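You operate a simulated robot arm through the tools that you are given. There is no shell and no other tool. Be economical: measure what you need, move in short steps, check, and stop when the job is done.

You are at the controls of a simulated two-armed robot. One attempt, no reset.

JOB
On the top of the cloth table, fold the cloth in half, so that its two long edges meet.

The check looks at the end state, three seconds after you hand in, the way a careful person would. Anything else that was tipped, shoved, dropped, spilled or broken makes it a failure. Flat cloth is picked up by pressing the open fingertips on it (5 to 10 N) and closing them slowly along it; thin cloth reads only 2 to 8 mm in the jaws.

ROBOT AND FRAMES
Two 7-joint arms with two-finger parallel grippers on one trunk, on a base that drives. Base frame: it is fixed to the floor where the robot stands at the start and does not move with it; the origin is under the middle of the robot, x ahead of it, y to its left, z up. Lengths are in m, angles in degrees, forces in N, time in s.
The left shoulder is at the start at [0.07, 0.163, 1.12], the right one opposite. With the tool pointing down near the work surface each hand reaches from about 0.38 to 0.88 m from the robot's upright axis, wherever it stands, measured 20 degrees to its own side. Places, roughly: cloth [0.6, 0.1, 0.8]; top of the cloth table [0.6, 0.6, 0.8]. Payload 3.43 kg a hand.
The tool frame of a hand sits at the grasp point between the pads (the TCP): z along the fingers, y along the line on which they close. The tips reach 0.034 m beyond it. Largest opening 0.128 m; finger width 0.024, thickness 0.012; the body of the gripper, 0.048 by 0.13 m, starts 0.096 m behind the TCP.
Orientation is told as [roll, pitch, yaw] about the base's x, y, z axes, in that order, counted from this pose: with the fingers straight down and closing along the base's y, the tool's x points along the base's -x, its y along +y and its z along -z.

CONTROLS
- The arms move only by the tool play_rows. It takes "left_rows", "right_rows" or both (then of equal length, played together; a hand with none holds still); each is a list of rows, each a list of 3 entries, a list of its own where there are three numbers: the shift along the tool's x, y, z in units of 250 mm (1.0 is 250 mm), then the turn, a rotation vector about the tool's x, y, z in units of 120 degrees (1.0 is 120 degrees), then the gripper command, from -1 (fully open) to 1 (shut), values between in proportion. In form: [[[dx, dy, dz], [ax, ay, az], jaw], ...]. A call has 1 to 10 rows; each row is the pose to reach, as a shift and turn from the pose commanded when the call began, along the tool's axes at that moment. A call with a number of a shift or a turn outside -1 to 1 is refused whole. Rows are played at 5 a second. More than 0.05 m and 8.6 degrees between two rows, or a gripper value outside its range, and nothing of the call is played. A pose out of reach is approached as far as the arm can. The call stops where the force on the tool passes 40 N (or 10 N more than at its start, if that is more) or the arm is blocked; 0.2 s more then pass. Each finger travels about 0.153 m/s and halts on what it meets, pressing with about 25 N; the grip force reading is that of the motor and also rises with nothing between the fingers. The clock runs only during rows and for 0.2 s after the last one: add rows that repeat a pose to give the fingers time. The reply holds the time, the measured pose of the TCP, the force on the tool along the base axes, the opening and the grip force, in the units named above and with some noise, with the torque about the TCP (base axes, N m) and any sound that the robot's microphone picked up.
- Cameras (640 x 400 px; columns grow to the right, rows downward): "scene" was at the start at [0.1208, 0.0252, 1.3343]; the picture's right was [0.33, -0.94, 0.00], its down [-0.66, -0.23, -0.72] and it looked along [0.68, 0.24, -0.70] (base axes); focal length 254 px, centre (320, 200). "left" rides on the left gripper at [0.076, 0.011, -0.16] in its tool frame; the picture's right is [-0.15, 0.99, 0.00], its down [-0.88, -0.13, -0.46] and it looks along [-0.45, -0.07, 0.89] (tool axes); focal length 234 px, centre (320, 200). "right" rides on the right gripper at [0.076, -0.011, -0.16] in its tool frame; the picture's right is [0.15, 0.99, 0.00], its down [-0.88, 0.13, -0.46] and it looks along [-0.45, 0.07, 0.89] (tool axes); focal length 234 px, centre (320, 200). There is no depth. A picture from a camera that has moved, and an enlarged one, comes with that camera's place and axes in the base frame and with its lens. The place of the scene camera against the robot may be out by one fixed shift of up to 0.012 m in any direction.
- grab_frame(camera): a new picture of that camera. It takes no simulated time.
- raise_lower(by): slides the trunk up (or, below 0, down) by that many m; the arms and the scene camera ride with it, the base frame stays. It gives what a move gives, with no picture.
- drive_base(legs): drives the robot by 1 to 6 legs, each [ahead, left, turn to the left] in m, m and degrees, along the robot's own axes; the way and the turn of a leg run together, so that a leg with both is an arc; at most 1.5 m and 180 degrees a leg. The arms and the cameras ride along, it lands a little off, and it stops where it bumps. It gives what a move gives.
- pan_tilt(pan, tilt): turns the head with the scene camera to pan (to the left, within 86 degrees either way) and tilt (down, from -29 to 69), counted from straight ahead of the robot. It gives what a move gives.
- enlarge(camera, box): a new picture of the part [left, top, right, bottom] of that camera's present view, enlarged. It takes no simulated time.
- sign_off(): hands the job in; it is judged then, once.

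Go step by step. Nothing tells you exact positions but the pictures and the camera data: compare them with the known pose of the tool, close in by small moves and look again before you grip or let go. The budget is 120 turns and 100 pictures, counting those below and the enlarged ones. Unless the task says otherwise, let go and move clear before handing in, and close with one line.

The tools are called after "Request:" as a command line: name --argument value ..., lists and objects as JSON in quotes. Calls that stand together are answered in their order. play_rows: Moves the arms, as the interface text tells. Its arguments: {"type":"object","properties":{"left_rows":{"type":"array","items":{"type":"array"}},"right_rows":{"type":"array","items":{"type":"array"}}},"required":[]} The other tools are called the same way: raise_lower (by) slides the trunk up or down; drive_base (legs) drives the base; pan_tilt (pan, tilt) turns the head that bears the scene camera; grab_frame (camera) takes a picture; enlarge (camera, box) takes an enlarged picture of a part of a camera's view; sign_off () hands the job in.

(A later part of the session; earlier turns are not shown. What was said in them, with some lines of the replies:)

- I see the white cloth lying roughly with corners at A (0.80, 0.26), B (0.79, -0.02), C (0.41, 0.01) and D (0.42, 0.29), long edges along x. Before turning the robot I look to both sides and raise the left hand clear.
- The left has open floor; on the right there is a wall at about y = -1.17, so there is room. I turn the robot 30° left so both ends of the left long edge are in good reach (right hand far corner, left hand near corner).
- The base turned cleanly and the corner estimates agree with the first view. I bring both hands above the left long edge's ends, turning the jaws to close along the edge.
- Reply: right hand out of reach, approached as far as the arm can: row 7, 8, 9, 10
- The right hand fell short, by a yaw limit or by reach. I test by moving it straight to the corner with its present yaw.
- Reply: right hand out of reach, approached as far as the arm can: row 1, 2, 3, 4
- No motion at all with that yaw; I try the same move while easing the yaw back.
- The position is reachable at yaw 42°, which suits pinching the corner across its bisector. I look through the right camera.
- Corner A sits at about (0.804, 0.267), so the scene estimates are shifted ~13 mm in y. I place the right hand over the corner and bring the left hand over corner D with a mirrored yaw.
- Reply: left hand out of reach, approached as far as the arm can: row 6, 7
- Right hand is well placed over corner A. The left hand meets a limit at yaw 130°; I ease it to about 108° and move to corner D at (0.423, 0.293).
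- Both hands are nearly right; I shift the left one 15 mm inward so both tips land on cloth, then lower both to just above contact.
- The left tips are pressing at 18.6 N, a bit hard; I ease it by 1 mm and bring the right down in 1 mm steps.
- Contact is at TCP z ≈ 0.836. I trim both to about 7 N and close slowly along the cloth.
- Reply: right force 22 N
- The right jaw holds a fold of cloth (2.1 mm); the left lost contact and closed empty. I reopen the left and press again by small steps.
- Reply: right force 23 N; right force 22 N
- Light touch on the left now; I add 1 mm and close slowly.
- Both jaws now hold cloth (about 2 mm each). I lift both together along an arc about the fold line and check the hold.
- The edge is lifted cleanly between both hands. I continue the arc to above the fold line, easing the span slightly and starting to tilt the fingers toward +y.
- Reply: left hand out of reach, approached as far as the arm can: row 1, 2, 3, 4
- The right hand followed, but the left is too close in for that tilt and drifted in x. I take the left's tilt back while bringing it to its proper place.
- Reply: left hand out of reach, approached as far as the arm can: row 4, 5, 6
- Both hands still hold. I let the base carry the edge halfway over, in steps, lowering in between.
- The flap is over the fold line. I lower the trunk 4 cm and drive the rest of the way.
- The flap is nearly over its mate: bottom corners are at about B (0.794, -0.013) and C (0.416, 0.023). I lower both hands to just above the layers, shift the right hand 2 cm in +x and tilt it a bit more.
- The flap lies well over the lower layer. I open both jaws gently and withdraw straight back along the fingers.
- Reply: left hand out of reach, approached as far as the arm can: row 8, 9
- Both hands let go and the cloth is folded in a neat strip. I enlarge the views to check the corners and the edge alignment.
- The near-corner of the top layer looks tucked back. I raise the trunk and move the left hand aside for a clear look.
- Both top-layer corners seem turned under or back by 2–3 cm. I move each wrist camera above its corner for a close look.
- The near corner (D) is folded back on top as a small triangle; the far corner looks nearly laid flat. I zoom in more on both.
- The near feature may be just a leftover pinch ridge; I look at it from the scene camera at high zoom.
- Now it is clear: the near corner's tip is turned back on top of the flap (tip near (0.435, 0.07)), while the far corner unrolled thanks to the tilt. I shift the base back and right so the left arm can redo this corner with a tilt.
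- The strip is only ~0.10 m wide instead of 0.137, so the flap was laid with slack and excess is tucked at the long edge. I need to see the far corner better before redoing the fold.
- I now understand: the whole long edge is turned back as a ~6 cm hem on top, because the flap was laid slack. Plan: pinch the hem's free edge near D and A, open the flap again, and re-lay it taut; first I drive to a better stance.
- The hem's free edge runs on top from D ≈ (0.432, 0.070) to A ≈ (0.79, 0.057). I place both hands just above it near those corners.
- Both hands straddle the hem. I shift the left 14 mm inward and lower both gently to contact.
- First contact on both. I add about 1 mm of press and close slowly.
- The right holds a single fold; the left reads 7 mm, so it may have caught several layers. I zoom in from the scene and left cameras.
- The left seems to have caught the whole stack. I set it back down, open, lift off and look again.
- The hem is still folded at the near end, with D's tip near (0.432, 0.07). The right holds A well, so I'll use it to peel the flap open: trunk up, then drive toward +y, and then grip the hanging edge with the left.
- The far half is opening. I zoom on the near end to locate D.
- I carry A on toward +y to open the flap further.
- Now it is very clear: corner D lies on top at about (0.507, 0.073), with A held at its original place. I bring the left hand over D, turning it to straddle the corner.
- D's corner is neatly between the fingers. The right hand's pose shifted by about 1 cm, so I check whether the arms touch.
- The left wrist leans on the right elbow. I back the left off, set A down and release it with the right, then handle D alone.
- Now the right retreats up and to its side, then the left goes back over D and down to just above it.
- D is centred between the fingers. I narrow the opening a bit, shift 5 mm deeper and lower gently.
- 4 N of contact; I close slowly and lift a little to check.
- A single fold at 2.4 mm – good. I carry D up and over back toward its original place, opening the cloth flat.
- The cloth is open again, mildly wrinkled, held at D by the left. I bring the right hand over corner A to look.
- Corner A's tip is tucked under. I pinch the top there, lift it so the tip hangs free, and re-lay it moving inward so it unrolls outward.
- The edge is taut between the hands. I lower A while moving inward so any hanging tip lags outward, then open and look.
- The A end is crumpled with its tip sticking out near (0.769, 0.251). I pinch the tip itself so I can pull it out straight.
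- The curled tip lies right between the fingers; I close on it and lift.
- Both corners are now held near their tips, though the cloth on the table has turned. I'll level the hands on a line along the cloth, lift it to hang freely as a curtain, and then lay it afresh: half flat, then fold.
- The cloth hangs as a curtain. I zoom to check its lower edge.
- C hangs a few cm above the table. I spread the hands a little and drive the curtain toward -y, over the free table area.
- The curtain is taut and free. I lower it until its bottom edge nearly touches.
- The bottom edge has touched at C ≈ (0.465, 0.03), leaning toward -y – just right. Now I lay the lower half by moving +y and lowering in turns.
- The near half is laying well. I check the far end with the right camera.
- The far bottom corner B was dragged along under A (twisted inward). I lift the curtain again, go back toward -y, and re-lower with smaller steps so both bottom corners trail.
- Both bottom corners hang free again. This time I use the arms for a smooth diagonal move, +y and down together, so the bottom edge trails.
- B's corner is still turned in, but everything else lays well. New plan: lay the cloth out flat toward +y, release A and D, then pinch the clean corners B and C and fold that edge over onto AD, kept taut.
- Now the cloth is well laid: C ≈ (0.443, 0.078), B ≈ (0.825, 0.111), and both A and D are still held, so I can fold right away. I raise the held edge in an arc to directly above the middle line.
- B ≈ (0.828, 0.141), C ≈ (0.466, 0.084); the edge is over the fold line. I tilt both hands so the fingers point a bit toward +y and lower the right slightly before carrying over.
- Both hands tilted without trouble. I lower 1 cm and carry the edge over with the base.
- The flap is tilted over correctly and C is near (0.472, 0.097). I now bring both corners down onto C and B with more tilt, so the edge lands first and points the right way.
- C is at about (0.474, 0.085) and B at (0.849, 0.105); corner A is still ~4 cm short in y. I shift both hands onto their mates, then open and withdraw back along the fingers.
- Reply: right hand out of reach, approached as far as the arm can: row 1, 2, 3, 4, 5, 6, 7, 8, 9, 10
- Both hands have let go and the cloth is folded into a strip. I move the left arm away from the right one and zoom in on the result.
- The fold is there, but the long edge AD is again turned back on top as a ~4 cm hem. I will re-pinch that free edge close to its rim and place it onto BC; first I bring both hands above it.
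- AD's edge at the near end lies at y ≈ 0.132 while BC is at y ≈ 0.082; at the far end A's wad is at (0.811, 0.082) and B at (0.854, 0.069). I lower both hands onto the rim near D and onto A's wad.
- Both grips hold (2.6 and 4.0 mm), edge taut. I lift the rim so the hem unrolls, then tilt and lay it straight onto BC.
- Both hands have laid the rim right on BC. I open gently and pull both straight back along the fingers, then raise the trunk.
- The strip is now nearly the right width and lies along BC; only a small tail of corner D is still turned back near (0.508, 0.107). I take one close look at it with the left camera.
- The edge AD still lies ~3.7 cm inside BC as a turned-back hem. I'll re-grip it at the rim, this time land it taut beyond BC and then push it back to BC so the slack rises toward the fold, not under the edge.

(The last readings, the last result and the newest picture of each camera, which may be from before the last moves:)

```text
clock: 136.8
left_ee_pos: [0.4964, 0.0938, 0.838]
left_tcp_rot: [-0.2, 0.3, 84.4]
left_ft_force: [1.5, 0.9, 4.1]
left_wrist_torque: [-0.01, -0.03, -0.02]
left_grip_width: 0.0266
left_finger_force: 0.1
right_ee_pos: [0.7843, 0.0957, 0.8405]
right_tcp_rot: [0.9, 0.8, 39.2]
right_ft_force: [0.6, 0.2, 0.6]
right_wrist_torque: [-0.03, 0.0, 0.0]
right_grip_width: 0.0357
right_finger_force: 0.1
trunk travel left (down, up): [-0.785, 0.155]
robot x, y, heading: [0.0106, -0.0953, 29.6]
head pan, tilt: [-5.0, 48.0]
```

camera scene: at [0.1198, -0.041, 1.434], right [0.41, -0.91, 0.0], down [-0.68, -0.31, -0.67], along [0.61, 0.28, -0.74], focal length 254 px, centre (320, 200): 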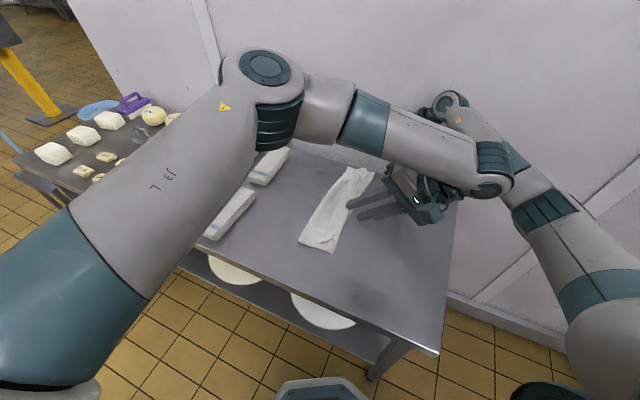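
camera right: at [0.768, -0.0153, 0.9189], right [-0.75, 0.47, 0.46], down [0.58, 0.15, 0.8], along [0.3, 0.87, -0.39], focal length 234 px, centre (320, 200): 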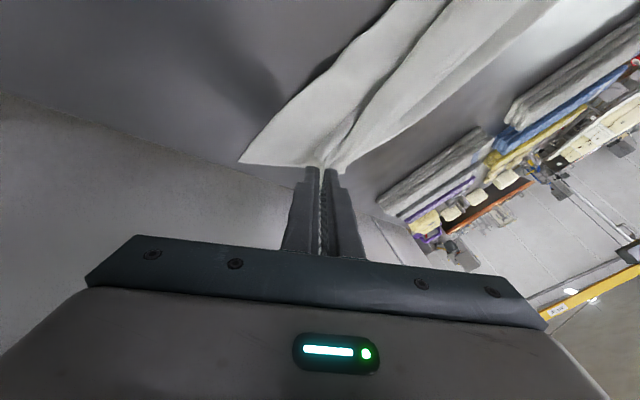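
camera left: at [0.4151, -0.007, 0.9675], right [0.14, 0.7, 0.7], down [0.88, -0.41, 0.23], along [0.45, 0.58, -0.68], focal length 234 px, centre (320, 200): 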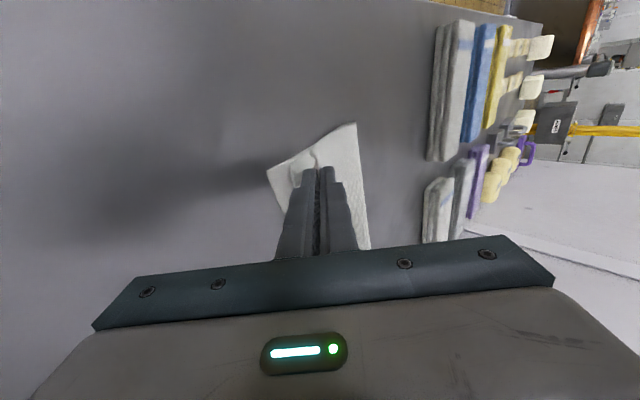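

Left contact is 4 N; I lower the right 1.5 mm more and close both slowly, then lift a little.

Request:
play_rows --left_rows '[[[0, 0, 0], [0, 0, 0], 0.64], [[0, 0, 0], [0, 0, 0], 0.7], [[0, 0, 0], [0, 0, 0], 0.76], [[0, 0, 0], [0, 0, 0], 0.82], [[0, 0, 0], [0, 0, 0], 0.88], [[0, 0, 0], [0, 0, 0], 0.94], [[0, 0, 0], [0, 0, 0], 1], [[0, 0, 0], [0, 0, 0], 1], [[0, 0, -0.04], [0, 0, 0], 1], [[0, 0, -0.1], [0, 0, 0], 1]]' --right_rows '[[[0, 0, 0.008], [0, 0, 0], 0.52], [[0, 0, 0.008], [0, 0, 0], 0.6], [[0, 0, 0.008], [0, 0, 0], 0.68], [[0, 0, 0.008], [0, 0, 0], 0.76], [[0, 0, 0.008], [0, 0, 0], 0.84], [[0, 0, 0.008], [0, 0, 0], 0.92], [[0, 0, 0.008], [0, 0, 0], 1], [[0, 0, 0.008], [0, 0, 0], 1], [[0, 0, -0.04], [0, 0, 0], 1], [[0, 0, -0.1], [0, 0, 0], 1]]'

```text
clock: 139.0
left_ee_pos: [0.498, 0.094, 0.8627]
left_tcp_rot: [-0.1, 0.3, 84.4]
left_ft_force: [1.2, -0.4, 1.1]
left_wrist_torque: [0.0, -0.04, 0.05]
left_grip_width: 0.0023
left_finger_force: 24.7
right_ee_pos: [0.7848, 0.0952, 0.8654]
right_tcp_rot: [1.0, 0.9, 39.2]
right_ft_force: [-2.2, -0.3, 0.5]
right_wrist_torque: [-0.01, 0.06, -0.01]
right_grip_width: 0.0043
right_finger_force: 24.9
trunk travel left (down, up): [-0.785, 0.155]
robot x, y, heading: [0.0122, -0.0983, 29.2]
head pan, tilt: [-5.0, 48.0]
```

Both grips hold single rims (2.3, 4.3 mm). I lift, carry the edge taut beyond BC with tilt and set it low.

Request:
play_rows --left_rows '[[[-0.04, 0.004, -0.09], [0, 0, 0], 1], [[-0.08, 0.008, -0.18], [0, 0, 0], 1], [[-0.119, 0.012, -0.26], [0, 0, 0], 1], [[-0.119, 0.012, -0.26], [0, 0, 0], 1]]' --right_rows '[[[-0.025, 0.031, -0.09], [0, 0, 0], 1], [[-0.05, 0.062, -0.18], [0, 0, 0], 1], [[-0.076, 0.093, -0.26], [0, 0, 0], 1], [[-0.076, 0.093, -0.26], [0, 0, 0], 1]]'

Request:
play_rows --left_rows '[[[0.059, -0.004, 0], [-0.003, -0.035, 0], 1], [[0.118, -0.009, 0.017], [-0.007, -0.07, 0], 1], [[0.182, -0.013, 0.04], [-0.011, -0.107, 0], 1], [[0.245, -0.018, 0.073], [-0.014, -0.144, 0], 1], [[0.305, -0.022, 0.126], [-0.018, -0.179, 0], 1], [[0.364, -0.027, 0.193], [-0.021, -0.214, 0], 1], [[0.423, -0.031, 0.266], [-0.025, -0.249, 0], 1], [[0.423, -0.031, 0.332], [-0.025, -0.249, 0], 1], [[0.423, -0.031, 0.332], [-0.025, -0.249, 0], 1]]' --right_rows '[[[0.041, -0.05, 0], [-0.032, -0.027, 0], 1], [[0.081, -0.1, 0.017], [-0.065, -0.053, 0], 1], [[0.125, -0.154, 0.04], [-0.1, -0.082, 0], 1], [[0.169, -0.207, 0.074], [-0.135, -0.11, 0], 1], [[0.21, -0.257, 0.128], [-0.167, -0.137, 0], 1], [[0.25, -0.307, 0.195], [-0.2, -0.163, 0], 1], [[0.291, -0.357, 0.269], [-0.232, -0.19, 0], 1], [[0.291, -0.357, 0.336], [-0.232, -0.19, 0], 1], [[0.291, -0.357, 0.336], [-0.232, -0.19, 0], 1]]'

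```text
clock: 140.0
left_ee_pos: [0.4957, 0.1236, 0.9277]
left_tcp_rot: [-0.1, 0.3, 84.4]
left_ft_force: [2.4, 0.2, -0.4]
left_wrist_torque: [-0.01, -0.11, 0.06]
left_grip_width: 0.0022
left_finger_force: 24.7
right_ee_pos: [0.7868, 0.1252, 0.9313]
right_tcp_rot: [0.9, 0.9, 39.3]
right_ft_force: [-3.1, 0.2, -0.9]
right_wrist_torque: [0.0, 0.09, -0.03]
right_grip_width: 0.0044
right_finger_force: 24.9
trunk travel left (down, up): [-0.785, 0.155]
robot x, y, heading: [0.0086, -0.0945, 29.3]
head pan, tilt: [-5.0, 48.0]
```

```text
clock: 142.0
left_ee_pos: [0.4945, 0.0186, 0.846]
left_tcp_rot: [3.2, -29.6, 83.7]
left_ft_force: [4.9, 1.8, -0.1]
left_wrist_torque: [0.01, -0.18, -0.02]
left_grip_width: 0.0024
left_finger_force: 25.6
right_ee_pos: [0.7875, 0.0213, 0.8736]
right_tcp_rot: [27.0, -18.8, 34.3]
right_ft_force: [-5.8, -0.9, -1.1]
right_wrist_torque: [-0.03, 0.13, 0.05]
right_grip_width: 0.0043
right_finger_force: 25.3
right hand out of reach, approached as far as the arm can: row 7, 8, 9
trunk travel left (down, up): [-0.785, 0.155]
robot x, y, heading: [0.0106, -0.0921, 29.2]
head pan, tilt: [-5.0, 48.0]
```

The left is taut at BC's far side; the right stopped a bit high. I now push both back toward +y onto BC (right also down), open and withdraw.

Request:
play_rows --left_rows '[[[-0.03, 0.003, 0.014], [0, 0, 0], 1], [[-0.06, 0.006, 0.028], [0, 0, 0], 1], [[-0.09, 0.009, 0.042], [0, 0, 0], 1], [[-0.12, 0.012, 0.058], [0, 0, 0], 1], [[-0.12, 0.012, 0.058], [0, 0, 0], 0.85], [[-0.12, 0.012, 0.058], [0, 0, 0], 0.7], [[-0.12, 0.012, 0.058], [0, 0, 0], 0.6], [[-0.12, 0.012, -0.03], [0, 0, 0], 0.6], [[-0.12, 0.012, -0.12], [0, 0, 0], 0.6], [[-0.12, 0.012, -0.22], [0, 0, 0], 0.6]]' --right_rows '[[[-0.002, 0.006, 0.034], [0, 0, 0], 1], [[-0.004, 0.011, 0.068], [0, 0, 0], 1], [[-0.005, 0.017, 0.102], [0, 0, 0], 1], [[-0.007, 0.022, 0.136], [0, 0, 0], 1], [[-0.007, 0.022, 0.136], [0, 0, 0], 0.85], [[-0.007, 0.022, 0.136], [0, 0, 0], 0.7], [[-0.007, 0.022, 0.136], [0, 0, 0], 0.6], [[-0.007, 0.022, 0.05], [0, 0, 0], 0.6], [[-0.007, 0.022, -0.03], [0, 0, 0], 0.6], [[-0.007, 0.022, -0.06], [0, 0, 0], 0.6]]'

Request:
raise_lower --by 0.08

```text
clock: 144.2
left_ee_pos: [0.4973, 0.0173, 0.9081]
left_tcp_rot: [3.2, -29.6, 83.4]
left_ft_force: [-0.6, -0.2, 0.9]
left_wrist_torque: [0.0, -0.01, 0.06]
left_grip_width: 0.0255
left_finger_force: 0.0
right_ee_pos: [0.7829, 0.0183, 0.8882]
right_tcp_rot: [26.9, -18.7, 34.2]
right_ft_force: [-0.1, 0.0, 0.2]
right_wrist_torque: [0.01, -0.01, 0.01]
right_grip_width: 0.0256
right_finger_force: 0.0
right hand out of reach, approached as far as the arm can: row 3, 4, 5, 6, 7
trunk travel left (down, up): [-0.785, 0.155]
robot x, y, heading: [0.0105, -0.0959, 29.2]
head pan, tilt: [-5.0, 48.0]
```

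```text
clock: 145.4
left_ee_pos: [0.4953, 0.017, 0.9871]
left_tcp_rot: [3.3, -29.6, 83.6]
left_ft_force: [-0.4, -0.1, -0.3]
left_wrist_torque: [-0.03, 0.0, 0.03]
left_grip_width: 0.0254
left_finger_force: 0.2
right_ee_pos: [0.7823, 0.019, 0.9676]
right_tcp_rot: [26.9, -18.7, 34.3]
right_ft_force: [-0.9, -0.2, 0.2]
right_wrist_torque: [0.02, 0.0, 0.01]
right_grip_width: 0.0259
right_finger_force: 0.0
trunk travel left (down, up): [-0.865, 0.075]
robot x, y, heading: [0.0093, -0.0959, 29.0]
head pan, tilt: [-5.0, 48.0]
```

I move the left arm aside and take the last picture to judge the result.

Request:
play_rows --left_rows '[[[-0.09, 0.009, 0.035], [0.003, 0.031, 0], 0.6], [[-0.18, 0.018, 0.07], [0.006, 0.062, 0], 0.6], [[-0.27, 0.026, 0.105], [0.009, 0.093, 0], 0.6], [[-0.36, 0.035, 0.14], [0.0125, 0.125, 0], 0.6], [[-0.44, 0.044, 0.175], [0.016, 0.156, 0], 0.6], [[-0.53, 0.053, 0.21], [0.019, 0.187, 0], 0.6], [[-0.62, 0.061, 0.245], [0.022, 0.218, 0], 0.6], [[-0.71, 0.07, 0.28], [0.025, 0.249, 0], 0.6]]'

Request:
enlarge --camera "scene" --box '[285, 180, 390, 285]'

```text
clock: 147.2
left_ee_pos: [0.4961, 0.2087, 1.0166]
left_tcp_rot: [-0.2, 0.3, 84.4]
left_ft_force: [0.0, 0.6, -0.4]
left_wrist_torque: [-0.01, -0.01, -0.01]
left_grip_width: 0.0258
left_finger_force: 0.0
right_ee_pos: [0.7833, 0.0194, 0.9672]
right_tcp_rot: [26.9, -18.8, 34.3]
right_ft_force: [0.2, -0.4, -0.1]
right_wrist_torque: [-0.01, 0.01, 0.03]
right_grip_width: 0.0257
right_finger_force: 0.0
trunk travel left (down, up): [-0.865, 0.075]
robot x, y, heading: [0.0089, -0.0994, 29.3]
head pan, tilt: [-5.0, 48.0]
```

```text
refused: no pictures are left
```

I have no pictures left, so I can't see how the last re-lay turned out. Both hands are open, clear of the cloth and well above the table, and more blind moves could make it worse, so I hand in here.

Request:
sign_off

```text
The job is handed in.
```

I folded the cloth in half and let go, but I could not confirm that the two long edges meet: my pictures ran out before I could see the final lay. In the last view I had, the top long edge was turned back about 3.7 cm short of the bottom one. I then re-gripped that edge and laid it again, but the right hand stopped short of its target, so the far end is the least certain. I saw nothing else on the table moved or knocked over.
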